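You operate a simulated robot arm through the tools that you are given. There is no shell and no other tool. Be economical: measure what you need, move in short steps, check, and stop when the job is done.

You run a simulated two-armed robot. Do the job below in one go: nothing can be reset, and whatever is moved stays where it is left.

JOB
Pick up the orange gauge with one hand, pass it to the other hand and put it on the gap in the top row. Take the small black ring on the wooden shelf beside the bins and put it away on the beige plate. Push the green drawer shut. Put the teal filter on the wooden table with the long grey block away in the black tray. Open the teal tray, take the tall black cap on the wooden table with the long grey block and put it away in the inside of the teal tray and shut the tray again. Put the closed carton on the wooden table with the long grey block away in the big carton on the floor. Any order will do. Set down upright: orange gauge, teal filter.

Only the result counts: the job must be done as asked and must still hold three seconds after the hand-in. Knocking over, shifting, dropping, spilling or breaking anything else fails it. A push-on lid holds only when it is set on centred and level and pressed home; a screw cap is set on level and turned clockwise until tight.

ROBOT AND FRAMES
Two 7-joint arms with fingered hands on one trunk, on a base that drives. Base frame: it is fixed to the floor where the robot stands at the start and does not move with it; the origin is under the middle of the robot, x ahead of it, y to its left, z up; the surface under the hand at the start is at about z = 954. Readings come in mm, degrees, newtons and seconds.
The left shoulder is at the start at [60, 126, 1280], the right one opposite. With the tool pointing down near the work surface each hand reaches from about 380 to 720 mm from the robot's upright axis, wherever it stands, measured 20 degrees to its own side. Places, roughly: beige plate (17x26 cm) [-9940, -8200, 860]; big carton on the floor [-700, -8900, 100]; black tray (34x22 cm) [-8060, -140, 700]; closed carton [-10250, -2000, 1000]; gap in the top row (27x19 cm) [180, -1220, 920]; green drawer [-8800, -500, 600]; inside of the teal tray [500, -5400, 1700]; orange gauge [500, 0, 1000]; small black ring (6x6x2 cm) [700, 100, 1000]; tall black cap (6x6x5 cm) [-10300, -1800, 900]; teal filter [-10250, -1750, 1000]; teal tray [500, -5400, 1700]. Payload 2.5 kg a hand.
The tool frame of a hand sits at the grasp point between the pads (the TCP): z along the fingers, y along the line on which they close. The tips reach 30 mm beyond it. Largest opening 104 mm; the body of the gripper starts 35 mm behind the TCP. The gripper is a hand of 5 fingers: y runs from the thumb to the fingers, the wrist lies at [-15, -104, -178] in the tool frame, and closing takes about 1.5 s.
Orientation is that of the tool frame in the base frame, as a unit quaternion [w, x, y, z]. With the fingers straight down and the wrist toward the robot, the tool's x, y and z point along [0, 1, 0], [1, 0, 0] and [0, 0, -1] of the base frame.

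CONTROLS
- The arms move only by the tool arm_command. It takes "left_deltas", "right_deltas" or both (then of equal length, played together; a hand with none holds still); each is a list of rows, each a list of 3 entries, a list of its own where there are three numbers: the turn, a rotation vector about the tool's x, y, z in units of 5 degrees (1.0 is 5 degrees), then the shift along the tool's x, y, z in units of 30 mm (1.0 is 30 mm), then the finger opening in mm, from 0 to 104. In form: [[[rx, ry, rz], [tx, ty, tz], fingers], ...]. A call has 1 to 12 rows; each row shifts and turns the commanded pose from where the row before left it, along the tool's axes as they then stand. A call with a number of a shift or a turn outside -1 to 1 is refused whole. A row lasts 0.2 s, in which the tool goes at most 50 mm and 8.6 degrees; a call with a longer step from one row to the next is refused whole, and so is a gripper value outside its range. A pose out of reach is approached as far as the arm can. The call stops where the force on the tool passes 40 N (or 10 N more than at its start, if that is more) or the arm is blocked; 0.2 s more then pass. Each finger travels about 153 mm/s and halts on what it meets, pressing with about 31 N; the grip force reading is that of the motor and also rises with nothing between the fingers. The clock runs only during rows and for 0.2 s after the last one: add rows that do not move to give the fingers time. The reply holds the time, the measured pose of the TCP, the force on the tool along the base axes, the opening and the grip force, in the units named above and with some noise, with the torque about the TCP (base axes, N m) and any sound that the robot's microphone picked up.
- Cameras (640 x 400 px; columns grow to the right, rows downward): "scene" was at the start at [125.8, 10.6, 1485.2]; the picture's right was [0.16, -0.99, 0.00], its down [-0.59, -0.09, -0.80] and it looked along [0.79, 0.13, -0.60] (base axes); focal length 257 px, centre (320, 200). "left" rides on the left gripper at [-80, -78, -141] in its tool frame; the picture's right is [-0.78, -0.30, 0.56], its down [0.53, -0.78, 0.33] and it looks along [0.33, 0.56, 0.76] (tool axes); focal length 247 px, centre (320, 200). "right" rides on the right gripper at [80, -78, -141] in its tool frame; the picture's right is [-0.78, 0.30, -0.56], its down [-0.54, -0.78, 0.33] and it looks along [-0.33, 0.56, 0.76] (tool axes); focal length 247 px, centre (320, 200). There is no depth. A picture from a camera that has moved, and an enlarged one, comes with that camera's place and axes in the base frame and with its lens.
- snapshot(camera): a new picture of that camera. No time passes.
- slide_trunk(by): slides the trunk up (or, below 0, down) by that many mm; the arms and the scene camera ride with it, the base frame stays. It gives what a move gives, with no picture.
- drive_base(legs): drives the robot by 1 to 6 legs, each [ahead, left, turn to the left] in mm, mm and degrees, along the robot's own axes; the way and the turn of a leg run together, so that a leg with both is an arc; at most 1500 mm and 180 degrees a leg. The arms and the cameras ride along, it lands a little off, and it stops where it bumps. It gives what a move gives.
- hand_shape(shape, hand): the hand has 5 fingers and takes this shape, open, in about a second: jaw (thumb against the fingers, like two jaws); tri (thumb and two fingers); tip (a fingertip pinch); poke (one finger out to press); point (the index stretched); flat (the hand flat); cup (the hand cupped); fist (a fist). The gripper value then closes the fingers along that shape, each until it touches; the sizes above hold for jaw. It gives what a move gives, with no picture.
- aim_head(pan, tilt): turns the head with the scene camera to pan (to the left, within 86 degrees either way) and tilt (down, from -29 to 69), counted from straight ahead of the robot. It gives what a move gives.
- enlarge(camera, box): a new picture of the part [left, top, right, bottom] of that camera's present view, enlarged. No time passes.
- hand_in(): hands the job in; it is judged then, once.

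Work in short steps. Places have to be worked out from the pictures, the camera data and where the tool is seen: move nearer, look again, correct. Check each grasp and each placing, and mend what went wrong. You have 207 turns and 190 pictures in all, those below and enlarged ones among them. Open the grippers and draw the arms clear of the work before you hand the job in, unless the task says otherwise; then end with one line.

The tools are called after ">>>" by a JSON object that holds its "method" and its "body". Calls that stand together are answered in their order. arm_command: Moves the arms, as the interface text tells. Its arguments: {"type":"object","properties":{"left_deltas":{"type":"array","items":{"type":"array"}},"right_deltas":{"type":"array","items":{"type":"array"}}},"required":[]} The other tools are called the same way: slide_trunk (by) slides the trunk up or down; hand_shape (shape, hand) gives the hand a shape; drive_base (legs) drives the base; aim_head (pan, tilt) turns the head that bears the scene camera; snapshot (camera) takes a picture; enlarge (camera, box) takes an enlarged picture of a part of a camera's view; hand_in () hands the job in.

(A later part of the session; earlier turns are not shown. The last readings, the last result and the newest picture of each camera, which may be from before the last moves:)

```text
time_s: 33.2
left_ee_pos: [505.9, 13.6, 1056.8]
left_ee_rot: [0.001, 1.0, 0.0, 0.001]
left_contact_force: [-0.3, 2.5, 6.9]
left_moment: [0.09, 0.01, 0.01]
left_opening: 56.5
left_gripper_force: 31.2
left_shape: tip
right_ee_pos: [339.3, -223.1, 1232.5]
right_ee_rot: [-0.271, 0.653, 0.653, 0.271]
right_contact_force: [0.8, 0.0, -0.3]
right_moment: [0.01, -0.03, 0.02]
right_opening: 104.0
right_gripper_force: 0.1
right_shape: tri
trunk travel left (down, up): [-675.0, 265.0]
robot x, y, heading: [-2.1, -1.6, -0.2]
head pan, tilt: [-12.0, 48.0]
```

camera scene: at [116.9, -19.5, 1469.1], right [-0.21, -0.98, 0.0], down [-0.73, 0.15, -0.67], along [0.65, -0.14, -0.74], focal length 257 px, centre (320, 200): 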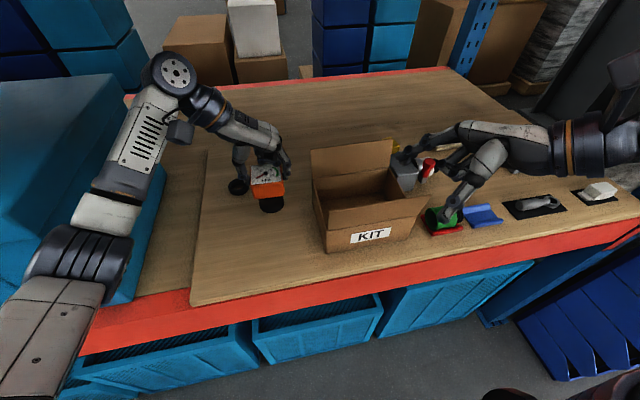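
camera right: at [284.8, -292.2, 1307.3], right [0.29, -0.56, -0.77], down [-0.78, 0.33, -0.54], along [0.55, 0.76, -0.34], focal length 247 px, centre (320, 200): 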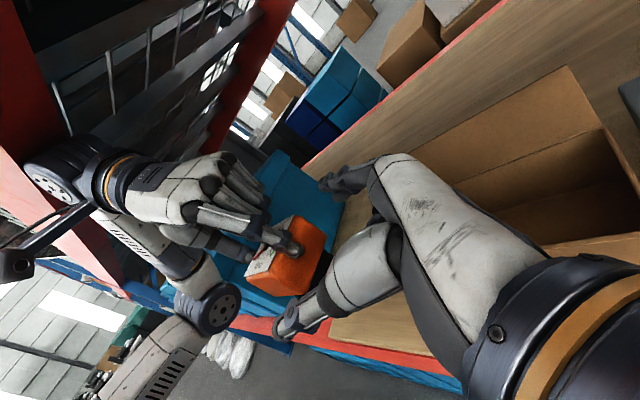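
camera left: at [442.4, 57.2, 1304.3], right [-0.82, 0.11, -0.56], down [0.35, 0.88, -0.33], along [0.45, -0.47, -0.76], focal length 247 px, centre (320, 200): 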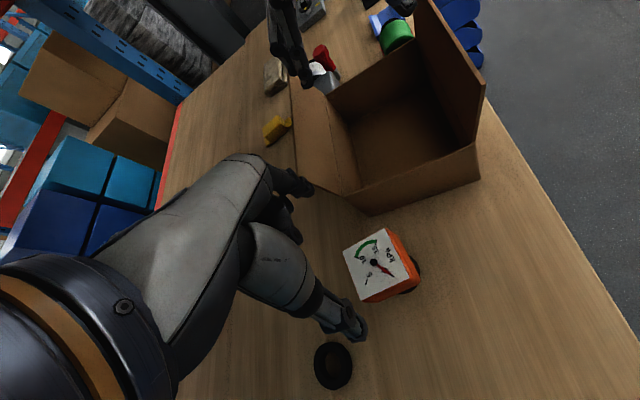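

The gauge is standing on the board at about [505.5, 13.5]. I open, lift away and turn the left hand back.

>>> {"method": "arm_command", "body": {"left_deltas": [[[0, 0, 0], [0, 0, 0], 70], [[0, 0, 0], [0, 0, 0], 104], [[0, 0, 0], [0, 0, 0], 104], [[0, 0, 0], [0, 0, -0.6], 104], [[0, 0, 0], [0, 0, -1], 104], [[0, 0, 0], [0, 0, -1], 104], [[0, 0, 0], [0, 0, -1], 104], [[0, 0, 0], [0, 0, -1], 104], [[0, 0, -1], [0, 0, 0], 104], [[0, 0, -1], [0, 0, 0], 104], [[0, 0, -1], [0, 0, 0], 104], [[0, 0, -1], [0, 0, 0], 104]]}}

>>> {"method": "arm_command", "body": {"left_deltas": [[[0, 0, -1], [0, 0, 0], 104], [[0, 0, -1], [0, 0, 0], 104], [[0, 0, -1], [0, 0, 0], 104], [[0, 0, -1], [0, 0, 0], 104], [[0, 0, -1], [0, 0, 0], 104], [[0, 0, -1], [0, 0, 0], 104], [[0, 0, -1], [0, 0, 0], 104], [[0, 0, -1], [0, 0, 0], 104], [[0, 0, -1], [0, 0, 0], 104], [[0, 0, -1], [0, 0, 0], 104], [[0, 0, -1], [0, 0, 0], 104], [[0, 0, -1], [0, 0, 0], 104]]}}

>>> {"method": "arm_command", "body": {"left_deltas": [[[0, 0, -1], [0, 0, 0], 104], [[0, 0, -1], [0, 0, 0], 104], [[0, 0, 0], [1, 0, 0], 104], [[0, -1, 0], [0.5, 0, 0], 104], [[0, -1, 0], [0, 0, 0], 104], [[0, -1, 0], [0, 0, 0], 104], [[0, -1, 0], [0, 0, 0], 104], [[0, -1, 0], [0, 0, 0], 104], [[0, -1, 0], [0, 0, 0], 104], [[0, -1, 0], [0, 0, 0], 104], [[0, -1, 0], [0, 0, 0], 104], [[0, -1, 0], [0, 0, 0], 104]]}}

>>> {"method": "snapshot", "body": {"camera": "scene"}}

>>> {"method": "snapshot", "body": {"camera": "left"}}

```text
time_s: 35.8
left_ee_pos: [505.4, 9.6, 1193.9]
left_ee_rot: [-0.001, 0.985, 0.174, 0.0]
left_contact_force: [0.4, 0.0, 0.1]
left_moment: [-0.03, -0.03, -0.01]
left_opening: 103.8
left_gripper_force: 0.1
left_shape: tip
right_ee_pos: [338.9, -223.0, 1231.8]
right_ee_rot: [-0.271, 0.653, 0.654, 0.271]
right_contact_force: [0.3, 1.0, -0.4]
right_moment: [-0.01, 0.01, 0.01]
right_opening: 104.0
right_gripper_force: 0.0
right_shape: tri
trunk travel left (down, up): [-675.0, 265.0]
robot x, y, heading: [1.8, 1.9, -0.0]
head pan, tilt: [-12.0, 48.0]
```

```text
time_s: 38.4
left_ee_pos: [506.6, 13.2, 1192.5]
left_ee_rot: [0.0, 0.766, 0.643, 0.0]
left_contact_force: [0.0, -0.3, 0.4]
left_moment: [-0.02, 0.01, 0.02]
left_opening: 103.4
left_gripper_force: 0.0
left_shape: tip
right_ee_pos: [338.1, -222.6, 1232.1]
right_ee_rot: [-0.27, 0.653, 0.653, 0.271]
right_contact_force: [0.2, 0.0, -0.1]
right_moment: [0.01, 0.02, -0.01]
right_opening: 103.9
right_gripper_force: 0.1
right_shape: tri
trunk travel left (down, up): [-675.0, 265.0]
robot x, y, heading: [-1.4, -0.1, 0.0]
head pan, tilt: [-12.0, 48.0]
```

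```text
time_s: 41.0
left_ee_pos: [506.8, 57.2, 1193.2]
left_ee_rot: [0.271, 0.653, 0.654, -0.271]
left_contact_force: [-0.1, 0.4, -0.3]
left_moment: [0.01, 0.04, 0.01]
left_opening: 103.5
left_gripper_force: 0.0
left_shape: tip
right_ee_pos: [338.8, -224.1, 1233.1]
right_ee_rot: [-0.27, 0.653, 0.653, 0.27]
right_contact_force: [0.6, -0.2, -0.1]
right_moment: [0.04, 0.01, -0.01]
right_opening: 103.7
right_gripper_force: 0.1
right_shape: tri
trunk travel left (down, up): [-675.0, 265.0]
robot x, y, heading: [-0.2, 2.4, 0.1]
head pan, tilt: [-12.0, 48.0]
```

```text
162 pictures are left
camera scene: at [117.0, -19.3, 1469.2], right [-0.21, -0.98, 0.0], down [-0.73, 0.15, -0.67], along [0.65, -0.14, -0.74], focal length 257 px, centre (320, 200)
```

scene: 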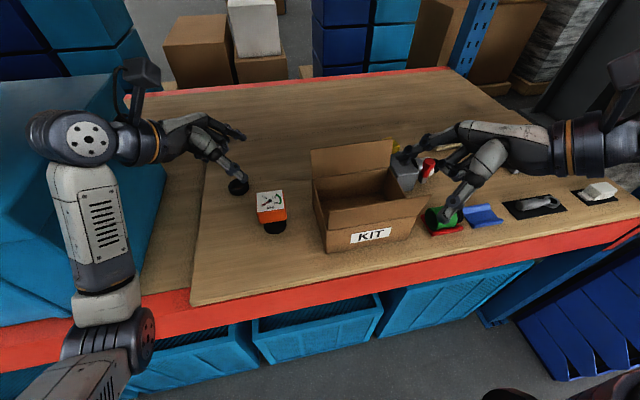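

```text
161 pictures are left
camera left: at [428.5, 99.9, 1349.5], right [-0.3, -0.94, 0.16], down [-0.78, 0.14, -0.61], along [0.56, -0.3, -0.77], focal length 247 px, centre (320, 200)
```

left: 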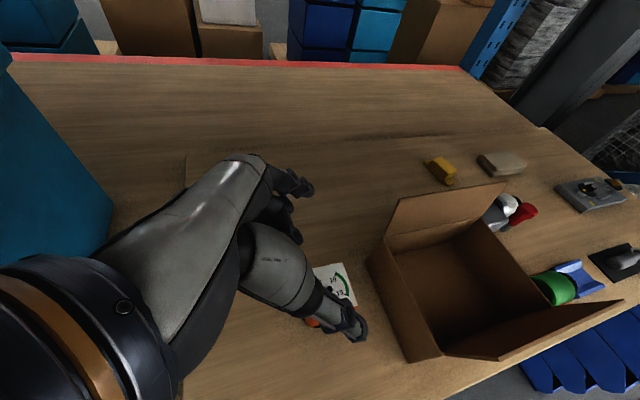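

The left hand is tilted 45°. I approach along its axis to TCP of about [505, 30, 1039], straddling the near and far faces.

>>> {"method": "arm_command", "body": {"left_deltas": [[[0, 0, 0], [0.75, 0, 0.39], 104], [[0, 0, 0], [0.75, 0, 0.39], 104], [[0, 0, 0], [0.75, 0, 0.39], 104], [[0, 0, 0], [0.75, 0, 0.39], 104], [[0, 0, 0], [0, -0.05, 0.89], 104], [[0, 0, 0], [0, 0, 0.89], 104], [[0, 0, 0], [0, 0, 0.89], 104], [[0, 0, 0], [0, 0, 0], 104]]}}

>>> {"method": "enlarge", "body": {"camera": "scene", "box": [200, 120, 340, 240]}}

>>> {"method": "snapshot", "body": {"camera": "left"}}

```text
time_s: 42.8
left_ee_pos: [505.2, 30.9, 1039.3]
left_ee_rot: [0.271, 0.653, 0.653, -0.27]
left_contact_force: [-0.4, 0.4, 0.0]
left_moment: [-0.01, 0.04, -0.01]
left_opening: 103.8
left_gripper_force: 0.0
left_shape: tip
right_ee_pos: [338.5, -222.1, 1232.3]
right_ee_rot: [-0.271, 0.653, 0.653, 0.271]
right_contact_force: [0.0, -0.9, 1.6]
right_moment: [-0.02, 0.02, 0.0]
right_opening: 103.8
right_gripper_force: 0.1
right_shape: tri
trunk travel left (down, up): [-675.0, 265.0]
robot x, y, heading: [-0.6, 4.4, 0.0]
head pan, tilt: [-12.0, 48.0]
```

```text
3.33 times, centred on (270, 180) of scene
camera zoom: at [116.9, -19.1, 1469.2], right [-0.21, -0.98, 0.0], down [-0.73, 0.15, -0.67], along [0.65, -0.14, -0.74], focal length 856 px, centre (487, 267)
```

zoom: 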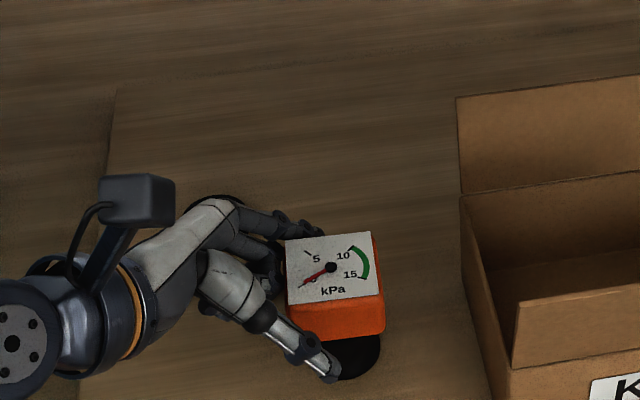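

```text
159 pictures are left
camera left: at [426.6, 73.1, 1195.3], right [-0.3, -0.94, 0.16], down [-0.78, 0.14, -0.61], along [0.56, -0.3, -0.77], focal length 247 px, centre (320, 200)
```

left: 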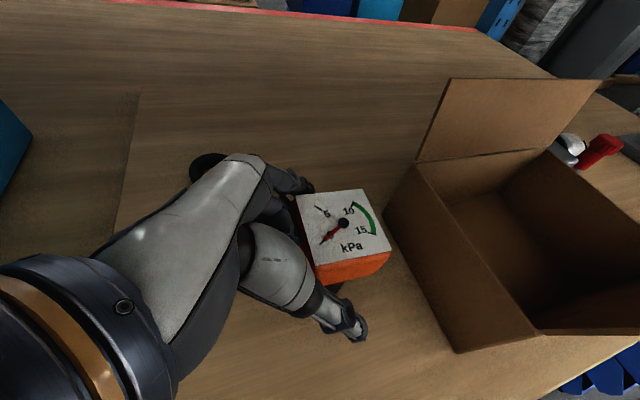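

The thumb and index straddle the left half of the head. I close.

>>> {"method": "arm_command", "body": {"left_deltas": [[[0, 0, 0], [0, 0, 0], 75], [[0, 0, 0], [0, 0, 0], 50], [[0, 0, 0], [0, 0, 0], 20], [[0, 0, 0], [0, 0, 0], 20], [[0, 0, 0], [0, 0, 0], 20], [[0, 0, 0], [0, 0, 0], 20], [[0, 0, 0], [0, 0, 0], 20], [[0, 0, 0], [0.4, 0, -0.4], 20], [[0, 0, 0], [-0.8, 0, -0.8], 20], [[0, 0, 0], [-0.7, 0, -0.7], 20], [[0, 0, 0], [-0.7, 0, -0.7], 20], [[0, 0, 0], [-0.7, 0, -0.7], 20]]}}

>>> {"method": "snapshot", "body": {"camera": "scene"}}

>>> {"method": "snapshot", "body": {"camera": "left"}}

```text
time_s: 45.4
left_ee_pos: [506.1, 47.8, 1161.0]
left_ee_rot: [0.271, 0.653, 0.653, -0.271]
left_contact_force: [0.0, 1.3, -2.0]
left_moment: [0.05, -0.02, 0.03]
left_opening: 56.8
left_gripper_force: 31.0
left_shape: tip
right_ee_pos: [338.6, -225.1, 1232.1]
right_ee_rot: [-0.271, 0.653, 0.654, 0.27]
right_contact_force: [-0.4, -0.8, -0.8]
right_moment: [0.0, -0.01, 0.03]
right_opening: 103.9
right_gripper_force: 0.0
right_shape: tri
trunk travel left (down, up): [-675.0, 265.0]
robot x, y, heading: [-0.0, -2.3, -0.1]
head pan, tilt: [-12.0, 48.0]
```

```text
158 pictures are left
camera scene: at [117.0, -19.5, 1469.1], right [-0.21, -0.98, 0.0], down [-0.73, 0.15, -0.67], along [0.65, -0.14, -0.74], focal length 257 px, centre (320, 200)
```

scene: 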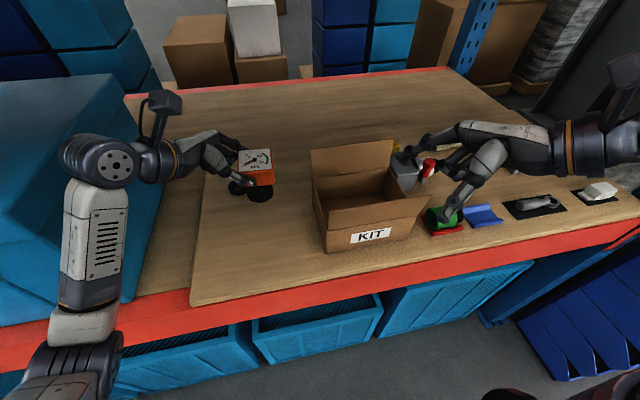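

```text
157 pictures are left
camera left: at [428.2, 91.1, 1316.6], right [-0.3, -0.94, 0.16], down [-0.78, 0.14, -0.61], along [0.56, -0.3, -0.78], focal length 247 px, centre (320, 200)
```

left: 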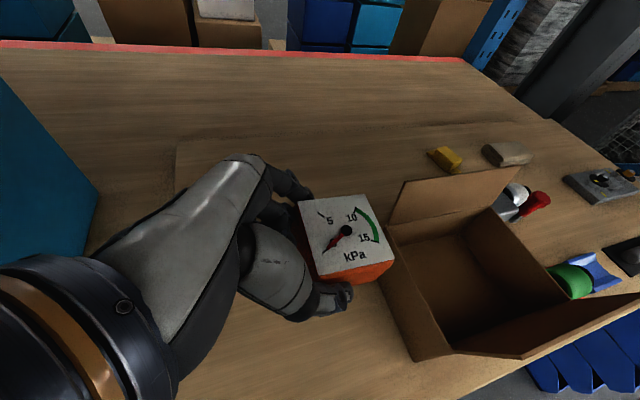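

The left hand holds the gauge level, with its centre at about [506, 31, 1152]. I set the right hand to tip, tilt it 30°, and bring it to a pre-grasp just above and right of the gauge while the left moves it slightly inward.

>>> {"method": "hand_shape", "body": {"hand": "right", "shape": "tip"}}

>>> {"method": "arm_command", "body": {"left_deltas": [[[0, 0, 0], [-0.22, -0.27, 0.5], 20], [[0, 0, 0], [-0.22, -0.27, 0.5], 20], [[0, 0, 0], [0, 0, 0], 20], [[0, 0, 0], [0, 0, 0], 20], [[0, 0, 0], [0, 0, 0], 20], [[0, 0, 0], [0, 0, 0], 20], [[0, 0, 0], [0, 0, 0], 20], [[0, 0, 0], [0, 0, 0], 20], [[0, 0, 0], [0, 0, 0], 20], [[0, 0, 0], [0, 0, 0], 20], [[0, 0, 0], [0, 0, 0], 20]], "right_deltas": [[[0, -1, 0], [0, 0, 0], 104], [[0, -1, 0], [0, 0, 0], 104], [[0, -1, 0], [0, 0, 0], 104], [[0, 0, 0], [0.63, 0.72, 0.44], 104], [[0, 0, 0], [0.63, 0.72, 0.44], 104], [[0, 0, 0], [0.63, 0.72, 0.44], 104], [[0, 0, 0], [0.63, 0.72, 0.44], 104], [[0, 0, 0], [0.63, 0.72, 0.44], 104], [[0, 0, 0], [0.63, 0.72, 0.44], 104], [[0, 0, 0], [0.63, 0.72, 0.44], 104], [[0, 0, 0], [0, 0, 0], 104]]}}

>>> {"method": "snapshot", "body": {"camera": "scene"}}

>>> {"method": "snapshot", "body": {"camera": "right"}}

```text
time_s: 46.3
left_ee_pos: [504.8, 48.6, 1160.4]
left_ee_rot: [0.271, 0.653, 0.653, -0.27]
left_contact_force: [0.3, 1.3, -1.1]
left_moment: [0.02, -0.01, 0.02]
left_opening: 57.1
left_gripper_force: 30.8
left_shape: tip
right_ee_pos: [340.0, -222.6, 1232.4]
right_ee_rot: [-0.271, 0.653, 0.653, 0.271]
right_contact_force: [0.1, 0.1, -0.4]
right_moment: [0.0, 0.01, 0.02]
right_opening: 104.1
right_gripper_force: 0.1
right_shape: tip
trunk travel left (down, up): [-675.0, 265.0]
robot x, y, heading: [-1.8, 0.7, 0.0]
head pan, tilt: [-12.0, 48.0]
```

```text
time_s: 48.7
left_ee_pos: [488.8, 18.6, 1148.5]
left_ee_rot: [0.271, 0.653, 0.653, -0.271]
left_contact_force: [-0.1, 0.1, -2.7]
left_moment: [0.02, -0.03, 0.01]
left_opening: 56.9
left_gripper_force: 31.1
left_shape: tip
right_ee_pos: [490.7, -64.6, 1215.7]
right_ee_rot: [-0.184, 0.683, 0.683, 0.184]
right_contact_force: [0.1, 0.0, -0.5]
right_moment: [-0.03, 0.03, 0.01]
right_opening: 103.9
right_gripper_force: 0.1
right_shape: tip
trunk travel left (down, up): [-675.0, 265.0]
robot x, y, heading: [1.6, -1.2, 0.1]
head pan, tilt: [-12.0, 48.0]
```

```text
156 pictures are left
camera scene: at [116.8, -19.7, 1469.2], right [-0.21, -0.98, 0.0], down [-0.73, 0.15, -0.67], along [0.65, -0.14, -0.74], focal length 257 px, centre (320, 200)
```

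scene: 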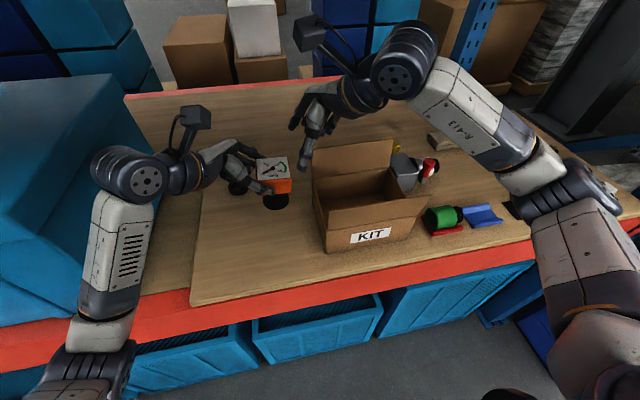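

```text
155 pictures are left
camera right: at [414.5, -66.4, 1378.4], right [0.3, -0.95, 0.09], down [-0.78, -0.3, -0.56], along [0.56, 0.09, -0.83], focal length 247 px, centre (320, 200)
```

right: 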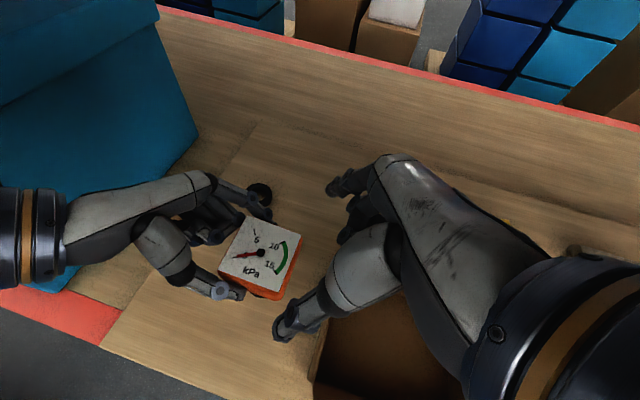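

Clear geometry. I slide the right hand in about 68 mm along its axis and check before closing.

>>> {"method": "arm_command", "body": {"right_deltas": [[[0, 0, 0], [0.1, -0.05, 0.76], 104], [[0, 0, 0], [0, 0, 0.76], 104], [[0, 0, 0], [0, 0, 0.76], 104], [[0, 0, 0], [0, 0, 0], 104]]}}

>>> {"method": "enlarge", "body": {"camera": "scene", "box": [210, 100, 350, 230]}}

>>> {"method": "enlarge", "body": {"camera": "right", "box": [160, 160, 380, 340]}}

```text
time_s: 49.7
left_ee_pos: [490.2, 17.7, 1147.2]
left_ee_rot: [0.271, 0.654, 0.653, -0.27]
left_contact_force: [-0.4, 0.3, -2.2]
left_moment: [0.03, -0.01, -0.03]
left_opening: 57.1
left_gripper_force: 30.7
left_shape: tip
right_ee_pos: [489.2, -22.8, 1159.6]
right_ee_rot: [-0.183, 0.683, 0.683, 0.183]
right_contact_force: [0.2, -0.4, -0.6]
right_moment: [0.01, -0.01, -0.01]
right_opening: 104.1
right_gripper_force: 0.1
right_shape: tip
trunk travel left (down, up): [-675.0, 265.0]
robot x, y, heading: [-0.1, 0.9, -0.0]
head pan, tilt: [-12.0, 48.0]
```

```text
3.08 times, centred on (280, 165) of scene
camera zoom: at [117.1, -19.5, 1469.1], right [-0.21, -0.98, 0.0], down [-0.73, 0.15, -0.67], along [0.65, -0.14, -0.74], focal length 790 px, centre (443, 308)
```

zoom: 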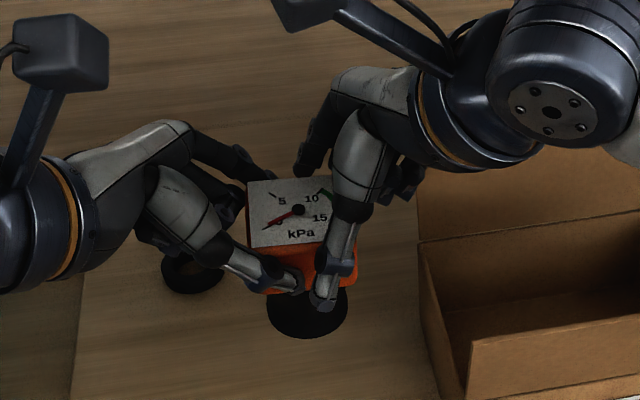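

```text
2.22 times, centred on (270, 250) of right
camera zoom: at [411.0, -26.1, 1321.3], right [0.3, -0.95, 0.09], down [-0.78, -0.3, -0.56], along [0.56, 0.09, -0.83], focal length 549 px, centre (431, 89)
```

zoom: 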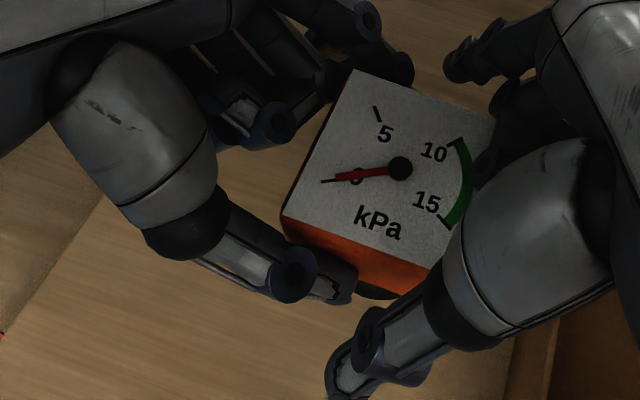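

The thumbs will land side by side. I shift the right hand 4 mm outward for margin and close it.

>>> {"method": "arm_command", "body": {"right_deltas": [[[0, 0, 0], [-0.13, 0, 0], 104], [[0, 0, 0], [0, 0, 0], 80], [[0, 0, 0], [0, 0, 0], 65], [[0, 0, 0], [0, 0, 0], 45], [[0, 0, 0], [0, 0, 0], 20], [[0, 0, 0], [0, 0, 0], 20], [[0, 0, 0], [0, 0, 0], 20], [[0, 0, 0], [0, 0, 0], 20], [[0, 0, 0], [0, 0, 0], 20]]}}

>>> {"method": "enlarge", "body": {"camera": "scene", "box": [210, 100, 350, 230]}}

>>> {"method": "enlarge", "body": {"camera": "right", "box": [160, 160, 380, 340]}}

```text
time_s: 51.7
left_ee_pos: [489.9, 18.9, 1148.3]
left_ee_rot: [0.27, 0.654, 0.653, -0.27]
left_contact_force: [0.4, -0.8, -1.2]
left_moment: [0.03, 0.04, 0.02]
left_opening: 57.1
left_gripper_force: 31.2
left_shape: tip
right_ee_pos: [489.0, -28.5, 1158.8]
right_ee_rot: [-0.183, 0.684, 0.682, 0.183]
right_contact_force: [-0.3, -0.1, -0.3]
right_moment: [0.01, -0.01, -0.02]
right_opening: 57.3
right_gripper_force: 31.1
right_shape: tip
trunk travel left (down, up): [-675.0, 265.0]
robot x, y, heading: [3.5, 1.5, 0.1]
head pan, tilt: [-12.0, 48.0]
```

```text
3.08 times, centred on (280, 165) of scene
camera zoom: at [117.1, -19.4, 1469.1], right [-0.21, -0.98, 0.0], down [-0.73, 0.15, -0.67], along [0.65, -0.14, -0.74], focal length 790 px, centre (443, 308)
```

zoom: 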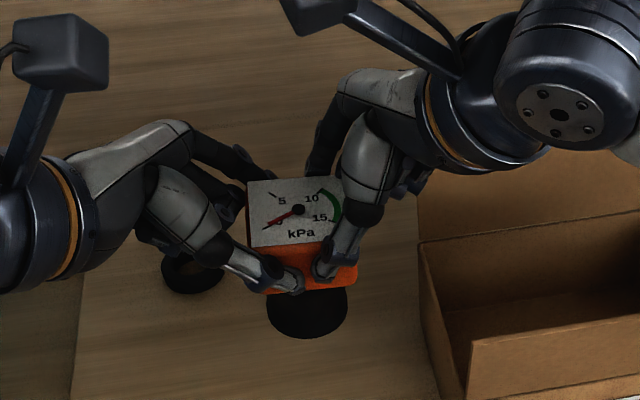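

```text
2.22 times, centred on (270, 250) of right
camera zoom: at [411.3, -29.4, 1319.4], right [0.3, -0.95, 0.09], down [-0.78, -0.3, -0.55], along [0.56, 0.09, -0.83], focal length 549 px, centre (431, 89)
```

zoom: 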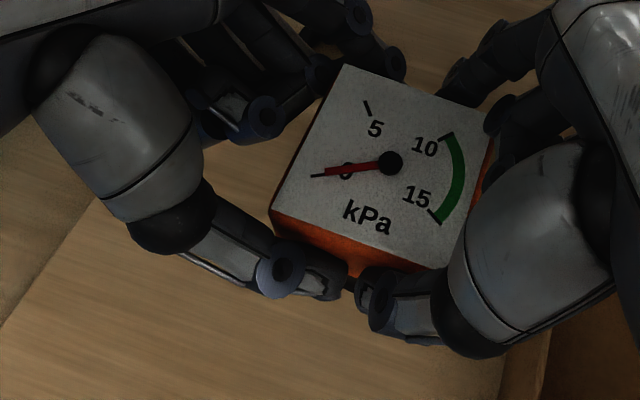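

Both hands hold it, the right at 57.3 mm and 31 N. I open the left hand and withdraw it along its axis.

>>> {"method": "arm_command", "body": {"left_deltas": [[[0, 0, 0], [0, 0, 0], 75], [[0, 0, 0], [0, 0, 0], 104], [[0, 0, 0], [0, 0, 0], 104], [[0, 0, 0], [0, 0, -0.6], 104], [[0, 0, 0], [0, 0, -0.9], 104], [[0, 0, 0], [0, 0, -0.9], 104], [[0, 0, 0], [0, 0, -0.9], 104], [[0, 0, 0], [0, 0, -0.9], 104], [[0, 0, 0], [0, 0, 0], 104]]}}

>>> {"method": "snapshot", "body": {"camera": "right"}}

>>> {"method": "enlarge", "body": {"camera": "left", "box": [250, 100, 570, 300]}}

```text
time_s: 53.7
left_ee_pos: [488.6, 107.9, 1238.2]
left_ee_rot: [0.271, 0.653, 0.653, -0.271]
left_contact_force: [-0.3, -0.8, 0.1]
left_moment: [0.01, 0.02, 0.0]
left_opening: 103.3
left_gripper_force: 0.1
left_shape: tip
right_ee_pos: [489.1, -26.6, 1157.2]
right_ee_rot: [-0.183, 0.683, 0.683, 0.183]
right_contact_force: [0.3, 0.7, 0.2]
right_moment: [-0.05, 0.0, 0.0]
right_opening: 56.9
right_gripper_force: 31.2
right_shape: tip
trunk travel left (down, up): [-675.0, 265.0]
robot x, y, heading: [3.2, -0.7, 0.3]
head pan, tilt: [-12.0, 48.0]
```

```text
150 pictures are left
camera right: at [411.4, -29.6, 1319.3], right [0.3, -0.95, 0.09], down [-0.78, -0.3, -0.55], along [0.56, 0.09, -0.83], focal length 247 px, centre (320, 200)
```

right: 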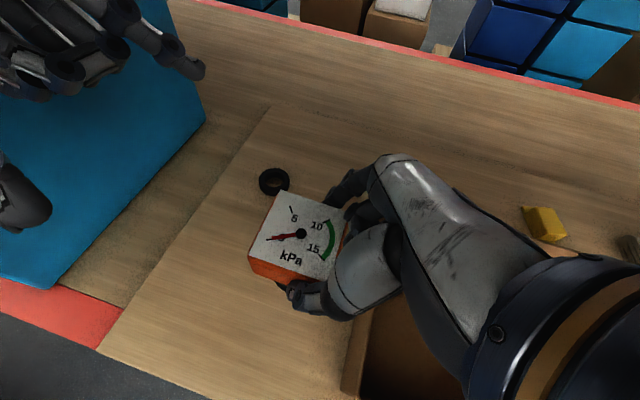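

```text
2.00 times, centred on (410, 200) of left
camera zoom: at [410.0, 150.4, 1394.2], right [-0.3, -0.94, 0.15], down [-0.78, 0.14, -0.61], along [0.56, -0.3, -0.77], focal length 494 px, centre (140, 200)
```

zoom: 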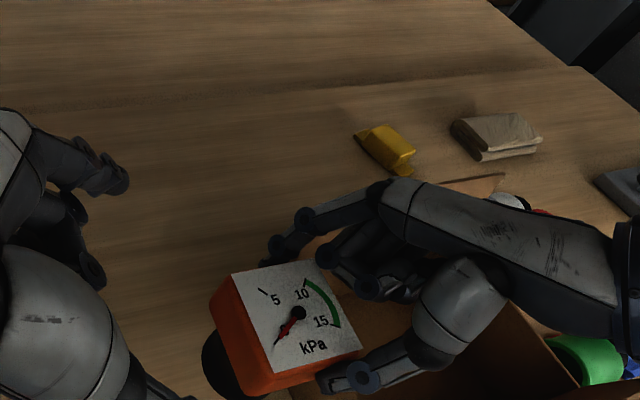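

The handover succeeded, with the gauge level in the right hand. Before leaving, the left takes the ring, which several cameras place at about [659, 100, 964]. I set tri, point the hand down and move above it.

>>> {"method": "hand_shape", "body": {"hand": "left", "shape": "tri"}}

>>> {"method": "arm_command", "body": {"left_deltas": [[[0, 1, 0], [0, 0, 0], 104], [[0, 1, 0], [0, 0, 0], 104], [[0, 1, 0], [0, 0, 0], 104], [[0, 1, 0], [0, 0, 0], 104], [[0, 1, 0], [0, 0, 0], 104], [[0, 1, 0], [0, 0, 0], 104], [[0, 1, 0], [0, 0, 0], 104], [[0, 1, 0], [0, 0, 0], 104], [[0, 1, 0], [0, 0, 0], 104], [[0, 0, 0], [0, 0, 0], 104]]}}

>>> {"method": "arm_command", "body": {"left_deltas": [[[0, 0, 0], [-0.04, 0.81, 0.6], 104], [[0, 0, 0], [-0.04, 0.81, 0.6], 104], [[0, 0, 0], [-0.04, 0.81, 0.6], 104], [[0, 0, 0], [-0.04, 0.81, 0.6], 104], [[0, 0, 0], [-0.04, 0.81, 0.6], 104], [[0, 0, 0], [-0.04, 0.81, 0.6], 104], [[0, 0, 0], [-0.04, 0.81, 0.6], 104], [[0, 0, 0], [0, 0, 0.9], 104], [[0, 0, 0], [0, 0, 0.9], 104], [[0, 0, 0], [0, 0, 0], 104]]}}

>>> {"method": "snapshot", "body": {"camera": "left"}}

>>> {"method": "snapshot", "body": {"camera": "scene"}}

```text
time_s: 54.6
left_ee_pos: [486.9, 107.8, 1238.1]
left_ee_rot: [0.27, 0.653, 0.653, -0.271]
left_contact_force: [-0.7, 1.0, 0.6]
left_moment: [0.0, 0.02, 0.02]
left_opening: 104.0
left_gripper_force: 0.0
left_shape: tri
right_ee_pos: [487.6, -28.1, 1158.2]
right_ee_rot: [-0.183, 0.683, 0.683, 0.183]
right_contact_force: [0.3, 0.0, -0.2]
right_moment: [-0.03, 0.04, 0.01]
right_opening: 56.9
right_gripper_force: 31.2
right_shape: tip
trunk travel left (down, up): [-675.0, 265.0]
robot x, y, heading: [1.0, -0.1, 0.1]
head pan, tilt: [-12.0, 48.0]
```

```text
time_s: 56.8
left_ee_pos: [488.7, 107.3, 1239.5]
left_ee_rot: [-0.001, 0.707, 0.707, 0.0]
left_contact_force: [-0.3, 0.9, -0.3]
left_moment: [0.03, 0.0, 0.01]
left_opening: 103.5
left_gripper_force: 0.1
left_shape: tri
right_ee_pos: [489.1, -27.5, 1158.3]
right_ee_rot: [-0.184, 0.683, 0.683, 0.183]
right_contact_force: [-0.3, -0.5, -0.8]
right_moment: [-0.02, 0.02, -0.02]
right_opening: 56.9
right_gripper_force: 30.8
right_shape: tip
trunk travel left (down, up): [-675.0, 265.0]
robot x, y, heading: [-1.4, -2.4, 0.0]
head pan, tilt: [-12.0, 48.0]
```

```text
time_s: 59.0
left_ee_pos: [661.1, 97.9, 1059.6]
left_ee_rot: [0.0, 0.707, 0.707, -0.001]
left_contact_force: [0.3, 0.1, -0.7]
left_moment: [-0.01, 0.01, 0.01]
left_opening: 103.8
left_gripper_force: 0.0
left_shape: tri
right_ee_pos: [489.7, -26.7, 1157.6]
right_ee_rot: [-0.182, 0.683, 0.683, 0.183]
right_contact_force: [-0.3, 0.4, -0.7]
right_moment: [-0.05, 0.0, 0.02]
right_opening: 56.8
right_gripper_force: 30.9
right_shape: tip
trunk travel left (down, up): [-675.0, 265.0]
robot x, y, heading: [-1.0, 0.5, -0.3]
head pan, tilt: [-12.0, 48.0]
```

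```text
148 pictures are left
camera left: at [582.7, 17.3, 1200.0], right [-0.3, -0.78, -0.56], down [-0.78, 0.53, -0.33], along [0.56, 0.33, -0.76], focal length 247 px, centre (320, 200)
```

left: 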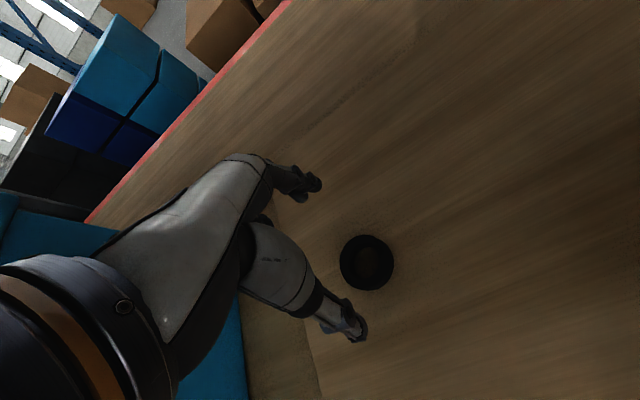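

```text
147 pictures are left
camera scene: at [117.0, -19.4, 1469.1], right [-0.21, -0.98, 0.0], down [-0.73, 0.15, -0.67], along [0.65, -0.14, -0.74], focal length 257 px, centre (320, 200)
```

scene: 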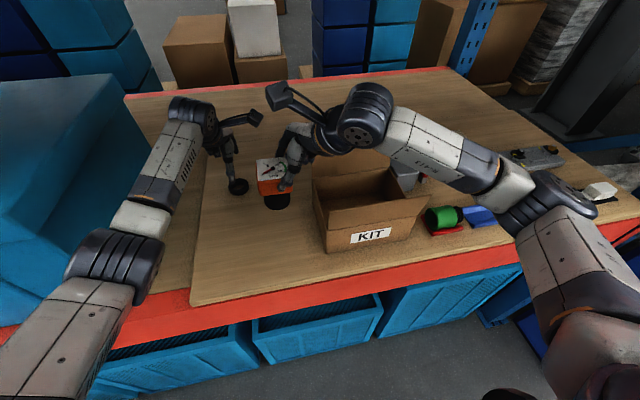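

The ring is at about [659, 96], centred between the fingers. I descend to z of about 989 and close.

>>> {"method": "arm_command", "body": {"left_deltas": [[[0, 0, 0], [-0.05, -0.05, 0.8], 104], [[0, 0, 0], [0, 0, 0.8], 104], [[0, 0, 0], [0, 0, 0.6], 104], [[0, 0, 0], [0, 0, 0.13], 104], [[0, 0, 0], [0, 0, 0], 75], [[0, 0, 0], [0, 0, 0], 55], [[0, 0, 0], [0, 0, 0], 20], [[0, 0, 0], [0, 0, 0], 20], [[0, 0, 0], [0, 0, 0], 20], [[0, 0, 0], [0, 0, 0], 20], [[0, 0, 0], [0, 0, 0], 20]]}}

>>> {"method": "snapshot", "body": {"camera": "left"}}

```text
time_s: 61.4
left_ee_pos: [657.2, 95.3, 988.0]
left_ee_rot: [0.001, 0.708, 0.706, 0.0]
left_contact_force: [-0.4, 0.0, -0.1]
left_moment: [0.03, -0.02, 0.01]
left_opening: 44.7
left_gripper_force: 30.8
left_shape: tri
right_ee_pos: [488.7, -26.6, 1157.7]
right_ee_rot: [-0.183, 0.683, 0.683, 0.183]
right_contact_force: [-0.2, -1.0, 0.0]
right_moment: [-0.03, -0.01, -0.01]
right_opening: 57.2
right_gripper_force: 31.1
right_shape: tip
trunk travel left (down, up): [-675.0, 265.0]
robot x, y, heading: [1.9, 1.7, 0.2]
head pan, tilt: [-12.0, 48.0]
```

```text
146 pictures are left
camera left: at [579.8, 15.2, 1128.9], right [-0.3, -0.78, -0.56], down [-0.78, 0.53, -0.33], along [0.56, 0.33, -0.76], focal length 247 px, centre (320, 200)
```

left: 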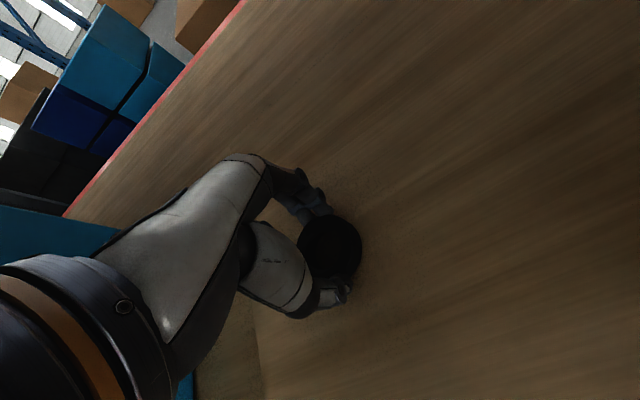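

It closed at 44.7 mm on the ring. I lift it and check.

>>> {"method": "arm_command", "body": {"left_deltas": [[[0, 0, 0], [0, 0, -0.5], 20], [[0, 0, 0], [0, 0, -0.9], 20], [[0, 0, 0], [0, 0, -0.9], 20], [[0, 0, 0], [0, 0, -0.9], 20], [[0, 0, 0], [0, 0, -0.9], 20], [[0, 0, 0], [0, 0, -0.9], 20], [[0, 0, 0], [0.5, -0.9, 0], 20], [[0, 0, 0], [0.5, -0.9, 0], 20], [[0, 0, 0], [0.5, -0.9, 0], 20], [[0, 0, 0], [0.5, -0.9, 0], 20]]}}

>>> {"method": "enlarge", "body": {"camera": "left", "box": [220, 130, 460, 340]}}

```text
time_s: 63.6
left_ee_pos: [547.6, 157.7, 1139.1]
left_ee_rot: [0.0, 0.708, 0.706, 0.0]
left_contact_force: [-0.3, 0.6, -0.1]
left_moment: [-0.01, -0.02, 0.01]
left_opening: 44.6
left_gripper_force: 31.2
left_shape: tri
right_ee_pos: [489.6, -26.6, 1157.9]
right_ee_rot: [-0.183, 0.683, 0.683, 0.183]
right_contact_force: [-0.5, 0.4, 0.0]
right_moment: [-0.02, -0.04, -0.02]
right_opening: 56.8
right_gripper_force: 31.0
right_shape: tip
trunk travel left (down, up): [-675.0, 265.0]
robot x, y, heading: [3.4, -0.0, -0.1]
head pan, tilt: [-12.0, 48.0]
```

```text
1.90 times, centred on (340, 235) of left
camera zoom: at [470.7, 76.9, 1280.3], right [-0.3, -0.78, -0.56], down [-0.78, 0.53, -0.33], along [0.56, 0.33, -0.76], focal length 470 px, centre (282, 133)
```

zoom: 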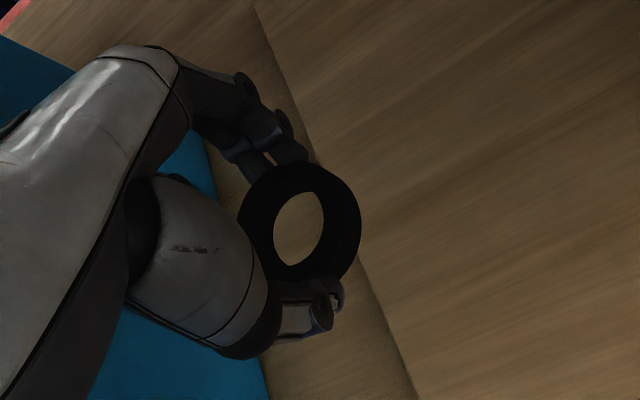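

Both items are held firmly. I raise the trunk slightly, back out of the shelf by 420 mm and look right before strafing.

>>> {"method": "slide_trunk", "body": {"by": 40}}

>>> {"method": "drive_base", "body": {"legs": [[-430, 0, 0]]}}

>>> {"method": "aim_head", "body": {"pan": -65, "tilt": 30}}

>>> {"method": "snapshot", "body": {"camera": "scene"}}

```text
time_s: 64.4
left_ee_pos: [548.6, 158.6, 1179.1]
left_ee_rot: [0.0, 0.707, 0.708, 0.0]
left_contact_force: [-0.3, 0.3, -0.4]
left_moment: [0.01, 0.04, -0.02]
left_opening: 44.7
left_gripper_force: 31.2
left_shape: tri
right_ee_pos: [488.6, -26.6, 1197.2]
right_ee_rot: [-0.183, 0.683, 0.683, 0.184]
right_contact_force: [-0.6, 1.0, -2.4]
right_moment: [-0.05, 0.01, -0.04]
right_opening: 57.0
right_gripper_force: 31.4
right_shape: tip
trunk travel left (down, up): [-715.0, 225.0]
robot x, y, heading: [-0.2, -0.7, 0.0]
head pan, tilt: [-12.0, 48.0]
```

```text
time_s: 67.0
left_ee_pos: [125.4, 155.3, 1179.7]
left_ee_rot: [0.0, 0.709, 0.705, 0.0]
left_contact_force: [-0.4, 0.4, -0.1]
left_moment: [0.01, -0.03, -0.03]
left_opening: 44.8
left_gripper_force: 31.1
left_shape: tri
right_ee_pos: [62.7, -29.4, 1199.2]
right_ee_rot: [-0.183, 0.684, 0.682, 0.183]
right_contact_force: [-0.2, 0.5, -1.1]
right_moment: [-0.06, 0.02, 0.0]
right_opening: 56.6
right_gripper_force: 31.2
right_shape: tip
trunk travel left (down, up): [-715.0, 225.0]
robot x, y, heading: [-428.5, 0.2, -0.5]
head pan, tilt: [-12.0, 48.0]
```

```text
time_s: 68.3
left_ee_pos: [125.5, 155.0, 1179.6]
left_ee_rot: [0.0, 0.709, 0.705, 0.0]
left_contact_force: [0.0, 0.5, 0.3]
left_moment: [0.0, 0.01, -0.02]
left_opening: 44.7
left_gripper_force: 30.7
left_shape: tri
right_ee_pos: [63.3, -28.7, 1197.5]
right_ee_rot: [-0.183, 0.685, 0.681, 0.184]
right_contact_force: [0.0, -0.5, -2.4]
right_moment: [0.0, -0.01, 0.0]
right_opening: 56.9
right_gripper_force: 31.2
right_shape: tip
trunk travel left (down, up): [-715.0, 225.0]
robot x, y, heading: [-426.1, 0.7, -0.3]
head pan, tilt: [-65.0, 30.0]
```

```text
144 pictures are left
camera scene: at [-347.3, -84.2, 1535.9], right [-0.91, -0.42, 0.0], down [-0.21, 0.45, -0.87], along [0.36, -0.79, -0.5], focal length 257 px, centre (320, 200)
```

scene: 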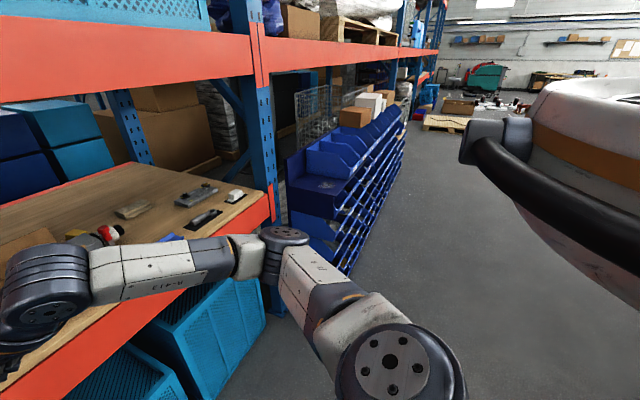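

The way right is clear. I strafe 1000 mm right and look at the gap again.

>>> {"method": "drive_base", "body": {"legs": [[0, -1000, 0]]}}

>>> {"method": "aim_head", "body": {"pan": -18, "tilt": 45}}

>>> {"method": "snapshot", "body": {"camera": "scene"}}

>>> {"method": "snapshot", "body": {"camera": "right"}}

```text
time_s: 73.5
left_ee_pos: [118.2, -856.4, 1179.9]
left_ee_rot: [0.001, 0.711, 0.703, 0.0]
left_contact_force: [0.1, -0.8, 0.5]
left_moment: [0.03, 0.03, 0.04]
left_opening: 44.8
left_gripper_force: 30.8
left_shape: tri
right_ee_pos: [55.8, -1040.0, 1197.0]
right_ee_rot: [-0.181, 0.687, 0.679, 0.184]
right_contact_force: [-1.3, 0.2, -1.1]
right_moment: [0.0, -0.02, -0.02]
right_opening: 56.5
right_gripper_force: 31.1
right_shape: tip
trunk travel left (down, up): [-715.0, 225.0]
robot x, y, heading: [-431.4, -1004.7, -0.7]
head pan, tilt: [-65.0, 30.0]
```

```text
time_s: 74.6
left_ee_pos: [116.3, -856.5, 1179.4]
left_ee_rot: [0.0, 0.711, 0.703, 0.0]
left_contact_force: [-0.2, -0.1, 0.2]
left_moment: [-0.02, 0.02, 0.0]
left_opening: 44.8
left_gripper_force: 30.9
left_shape: tri
right_ee_pos: [53.8, -1040.5, 1198.3]
right_ee_rot: [-0.183, 0.687, 0.68, 0.183]
right_contact_force: [1.2, -0.4, -1.8]
right_moment: [-0.05, 0.02, 0.0]
right_opening: 56.9
right_gripper_force: 30.9
right_shape: tip
trunk travel left (down, up): [-715.0, 225.0]
robot x, y, heading: [-433.6, -1005.1, -0.5]
head pan, tilt: [-18.0, 45.0]
```

```text
143 pictures are left
camera scene: at [-316.6, -1036.5, 1513.3], right [-0.32, -0.95, 0.0], down [-0.67, 0.23, -0.71], along [0.67, -0.23, -0.71], focal length 257 px, centre (320, 200)
```

scene: 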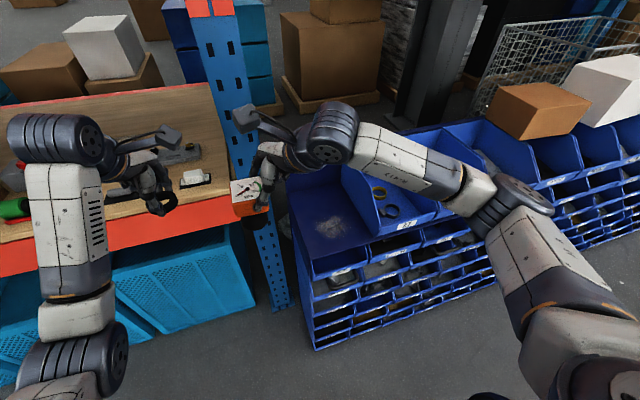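

```text
142 pictures are left
camera right: at [-22.6, -1041.1, 1359.2], right [0.29, -0.95, 0.09], down [-0.78, -0.29, -0.55], along [0.56, 0.08, -0.83], focal length 247 px, centre (320, 200)
```

right: 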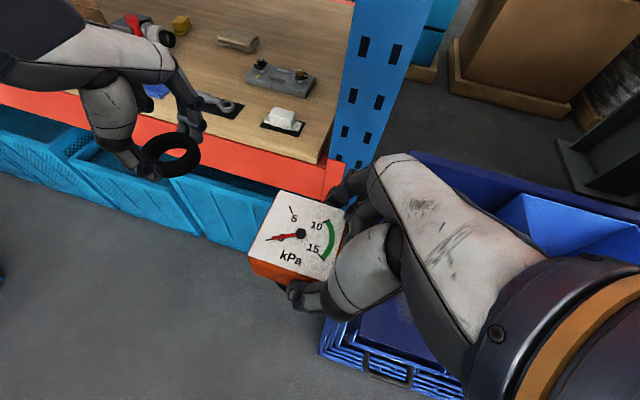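

The platform spans about x 45 to 310, y -1330 to -1138. I aim for the gauge centre at about [165, -1203], so the right TCP goes over [165, -1232], staying high for now.

>>> {"method": "arm_command", "body": {"right_deltas": [[[0, 0, 0], [-0.7, 0.46, -0.4], 20], [[0, 0, 0], [-0.7, 0.46, -0.4], 20], [[0, 0, 0], [-0.7, 0.46, -0.4], 20], [[0, 0, 0], [-0.7, 0.46, -0.4], 20], [[0, 0, 0], [-0.7, 0.46, -0.4], 20], [[0, 0, 0], [-0.7, 0.46, -0.4], 20], [[0, 0, 0], [-0.7, 0.46, -0.4], 20], [[0, 0, 0], [-0.7, 0.46, -0.4], 20], [[0, 0, 0], [0, 0, 0], 20]]}}

>>> {"method": "slide_trunk", "body": {"by": -100}}

>>> {"method": "snapshot", "body": {"camera": "scene"}}

>>> {"method": "snapshot", "body": {"camera": "right"}}

```text
time_s: 76.6
left_ee_pos: [118.0, -856.1, 1180.1]
left_ee_rot: [0.0, 0.711, 0.704, 0.0]
left_contact_force: [-0.1, -0.6, -0.7]
left_moment: [-0.02, -0.02, -0.01]
left_opening: 44.6
left_gripper_force: 31.3
left_shape: tri
right_ee_pos: [163.4, -1231.6, 1197.1]
right_ee_rot: [-0.182, 0.686, 0.68, 0.184]
right_contact_force: [0.2, -0.4, -1.4]
right_moment: [-0.04, 0.01, 0.01]
right_opening: 56.7
right_gripper_force: 31.0
right_shape: tip
trunk travel left (down, up): [-715.0, 225.0]
robot x, y, heading: [-438.8, -1005.7, -0.5]
head pan, tilt: [-18.0, 45.0]
```

```text
time_s: 78.0
left_ee_pos: [117.1, -855.7, 1078.9]
left_ee_rot: [0.0, 0.712, 0.703, 0.0]
left_contact_force: [0.1, 0.0, -0.1]
left_moment: [0.0, -0.01, -0.02]
left_opening: 44.7
left_gripper_force: 30.7
left_shape: tri
right_ee_pos: [162.9, -1231.5, 1096.0]
right_ee_rot: [-0.181, 0.687, 0.68, 0.184]
right_contact_force: [-0.7, -0.5, -1.8]
right_moment: [-0.07, 0.03, 0.0]
right_opening: 57.0
right_gripper_force: 30.4
right_shape: tip
trunk travel left (down, up): [-615.0, 325.0]
robot x, y, heading: [-431.6, -1007.4, -0.4]
head pan, tilt: [-18.0, 45.0]
```

```text
141 pictures are left
camera scene: at [-316.7, -1036.4, 1413.3], right [-0.32, -0.95, 0.0], down [-0.67, 0.23, -0.71], along [0.67, -0.23, -0.71], focal length 257 px, centre (320, 200)
```

scene: 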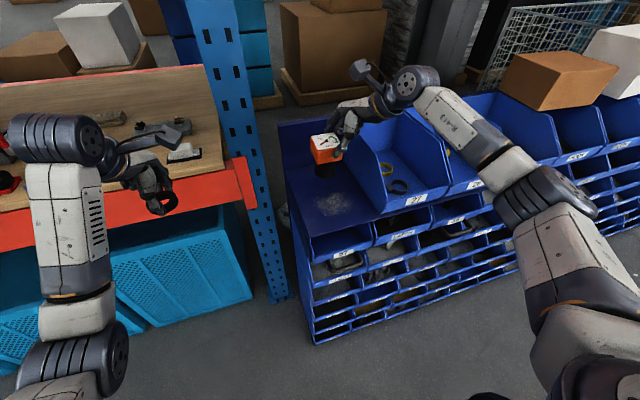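

```text
140 pictures are left
camera right: at [85.6, -1233.5, 1257.9], right [0.29, -0.95, 0.09], down [-0.78, -0.29, -0.55], along [0.56, 0.08, -0.83], focal length 247 px, centre (320, 200)
```

right: 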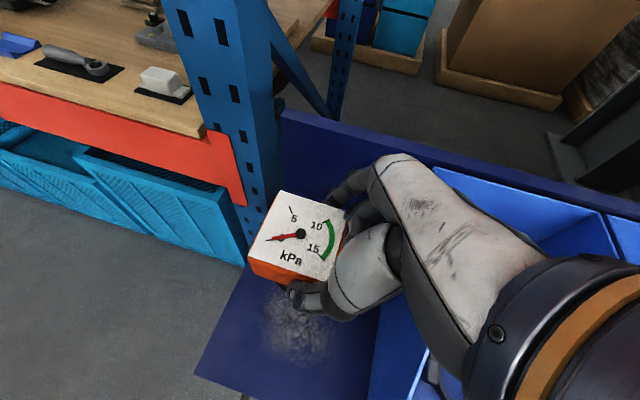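

The gauge is over the platform. I shift 12 mm left, away from the bin wall, descend about 65 mm, then go slowly to contact.

>>> {"method": "arm_command", "body": {"right_deltas": [[[0, 0, 0], [-0.245, 0, 0.695], 20], [[0, 0, 0], [-0.245, 0, 0.695], 20], [[0, 0, 0], [-0.245, 0, 0.695], 20], [[0, 0, 0], [0, 0, 0], 20]]}}

>>> {"method": "enlarge", "body": {"camera": "scene", "box": [260, 90, 460, 230]}}

>>> {"method": "snapshot", "body": {"camera": "right"}}

```text
time_s: 79.0
left_ee_pos: [116.3, -855.4, 1079.5]
left_ee_rot: [0.0, 0.711, 0.703, 0.001]
left_contact_force: [0.2, -0.7, -0.3]
left_moment: [-0.01, 0.01, 0.02]
left_opening: 44.8
left_gripper_force: 30.9
left_shape: tri
right_ee_pos: [162.0, -1219.8, 1030.7]
right_ee_rot: [-0.183, 0.687, 0.679, 0.183]
right_contact_force: [-0.3, 0.4, -1.4]
right_moment: [-0.02, 0.02, -0.01]
right_opening: 56.8
right_gripper_force: 30.6
right_shape: tip
trunk travel left (down, up): [-615.0, 325.0]
robot x, y, heading: [-434.1, -1009.0, -0.6]
head pan, tilt: [-18.0, 45.0]
```

```text
2.86 times, centred on (360, 160) of scene
camera zoom: at [-316.7, -1036.5, 1413.3], right [-0.32, -0.95, 0.0], down [-0.67, 0.23, -0.71], along [0.67, -0.23, -0.71], focal length 734 px, centre (206, 314)
```

zoom: 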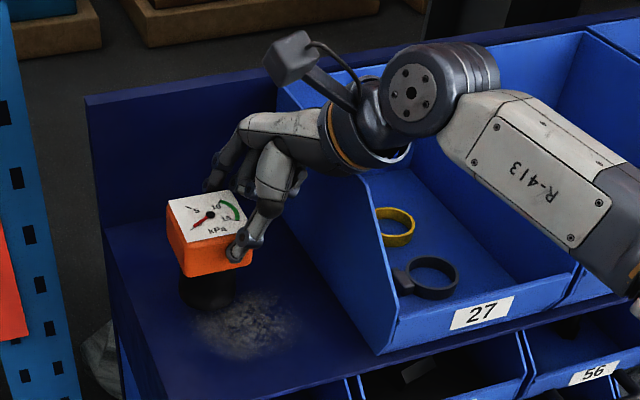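

```text
138 pictures are left
camera right: at [84.2, -1221.3, 1192.3], right [0.29, -0.95, 0.09], down [-0.78, -0.29, -0.55], along [0.56, 0.08, -0.83], focal length 247 px, centre (320, 200)
```

right: 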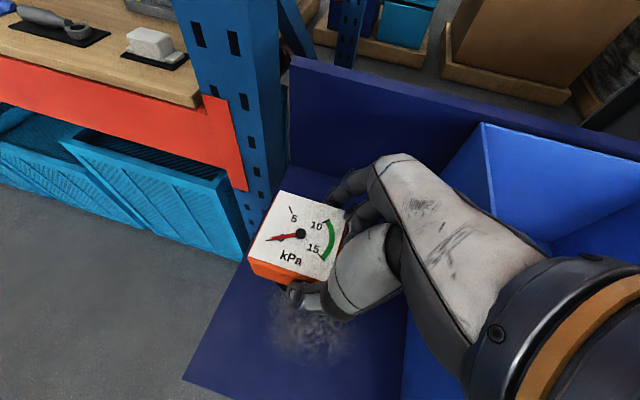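

It's clear so far. Now slow 3 mm steps down until the base touches.

>>> {"method": "arm_command", "body": {"right_deltas": [[[0, 0, 0], [-0.05, 0, 0.087], 20], [[0, 0, 0], [-0.05, 0, 0.087], 20], [[0, 0, 0], [-0.05, 0, 0.087], 20], [[0, 0, 0], [-0.05, 0, 0.087], 20], [[0, 0, 0], [0, 0, 0], 20]]}}

```text
time_s: 80.2
left_ee_pos: [116.7, -855.6, 1080.0]
left_ee_rot: [-0.001, 0.711, 0.703, 0.0]
left_contact_force: [0.5, -0.5, -0.7]
left_moment: [-0.03, 0.04, 0.0]
left_opening: 44.7
left_gripper_force: 30.9
left_shape: tri
right_ee_pos: [162.1, -1219.2, 1018.4]
right_ee_rot: [-0.182, 0.687, 0.679, 0.183]
right_contact_force: [-1.3, -0.7, -1.1]
right_moment: [-0.01, 0.0, 0.0]
right_opening: 57.0
right_gripper_force: 30.9
right_shape: tip
trunk travel left (down, up): [-615.0, 325.0]
robot x, y, heading: [-430.2, -1004.1, -0.7]
head pan, tilt: [-18.0, 45.0]
```

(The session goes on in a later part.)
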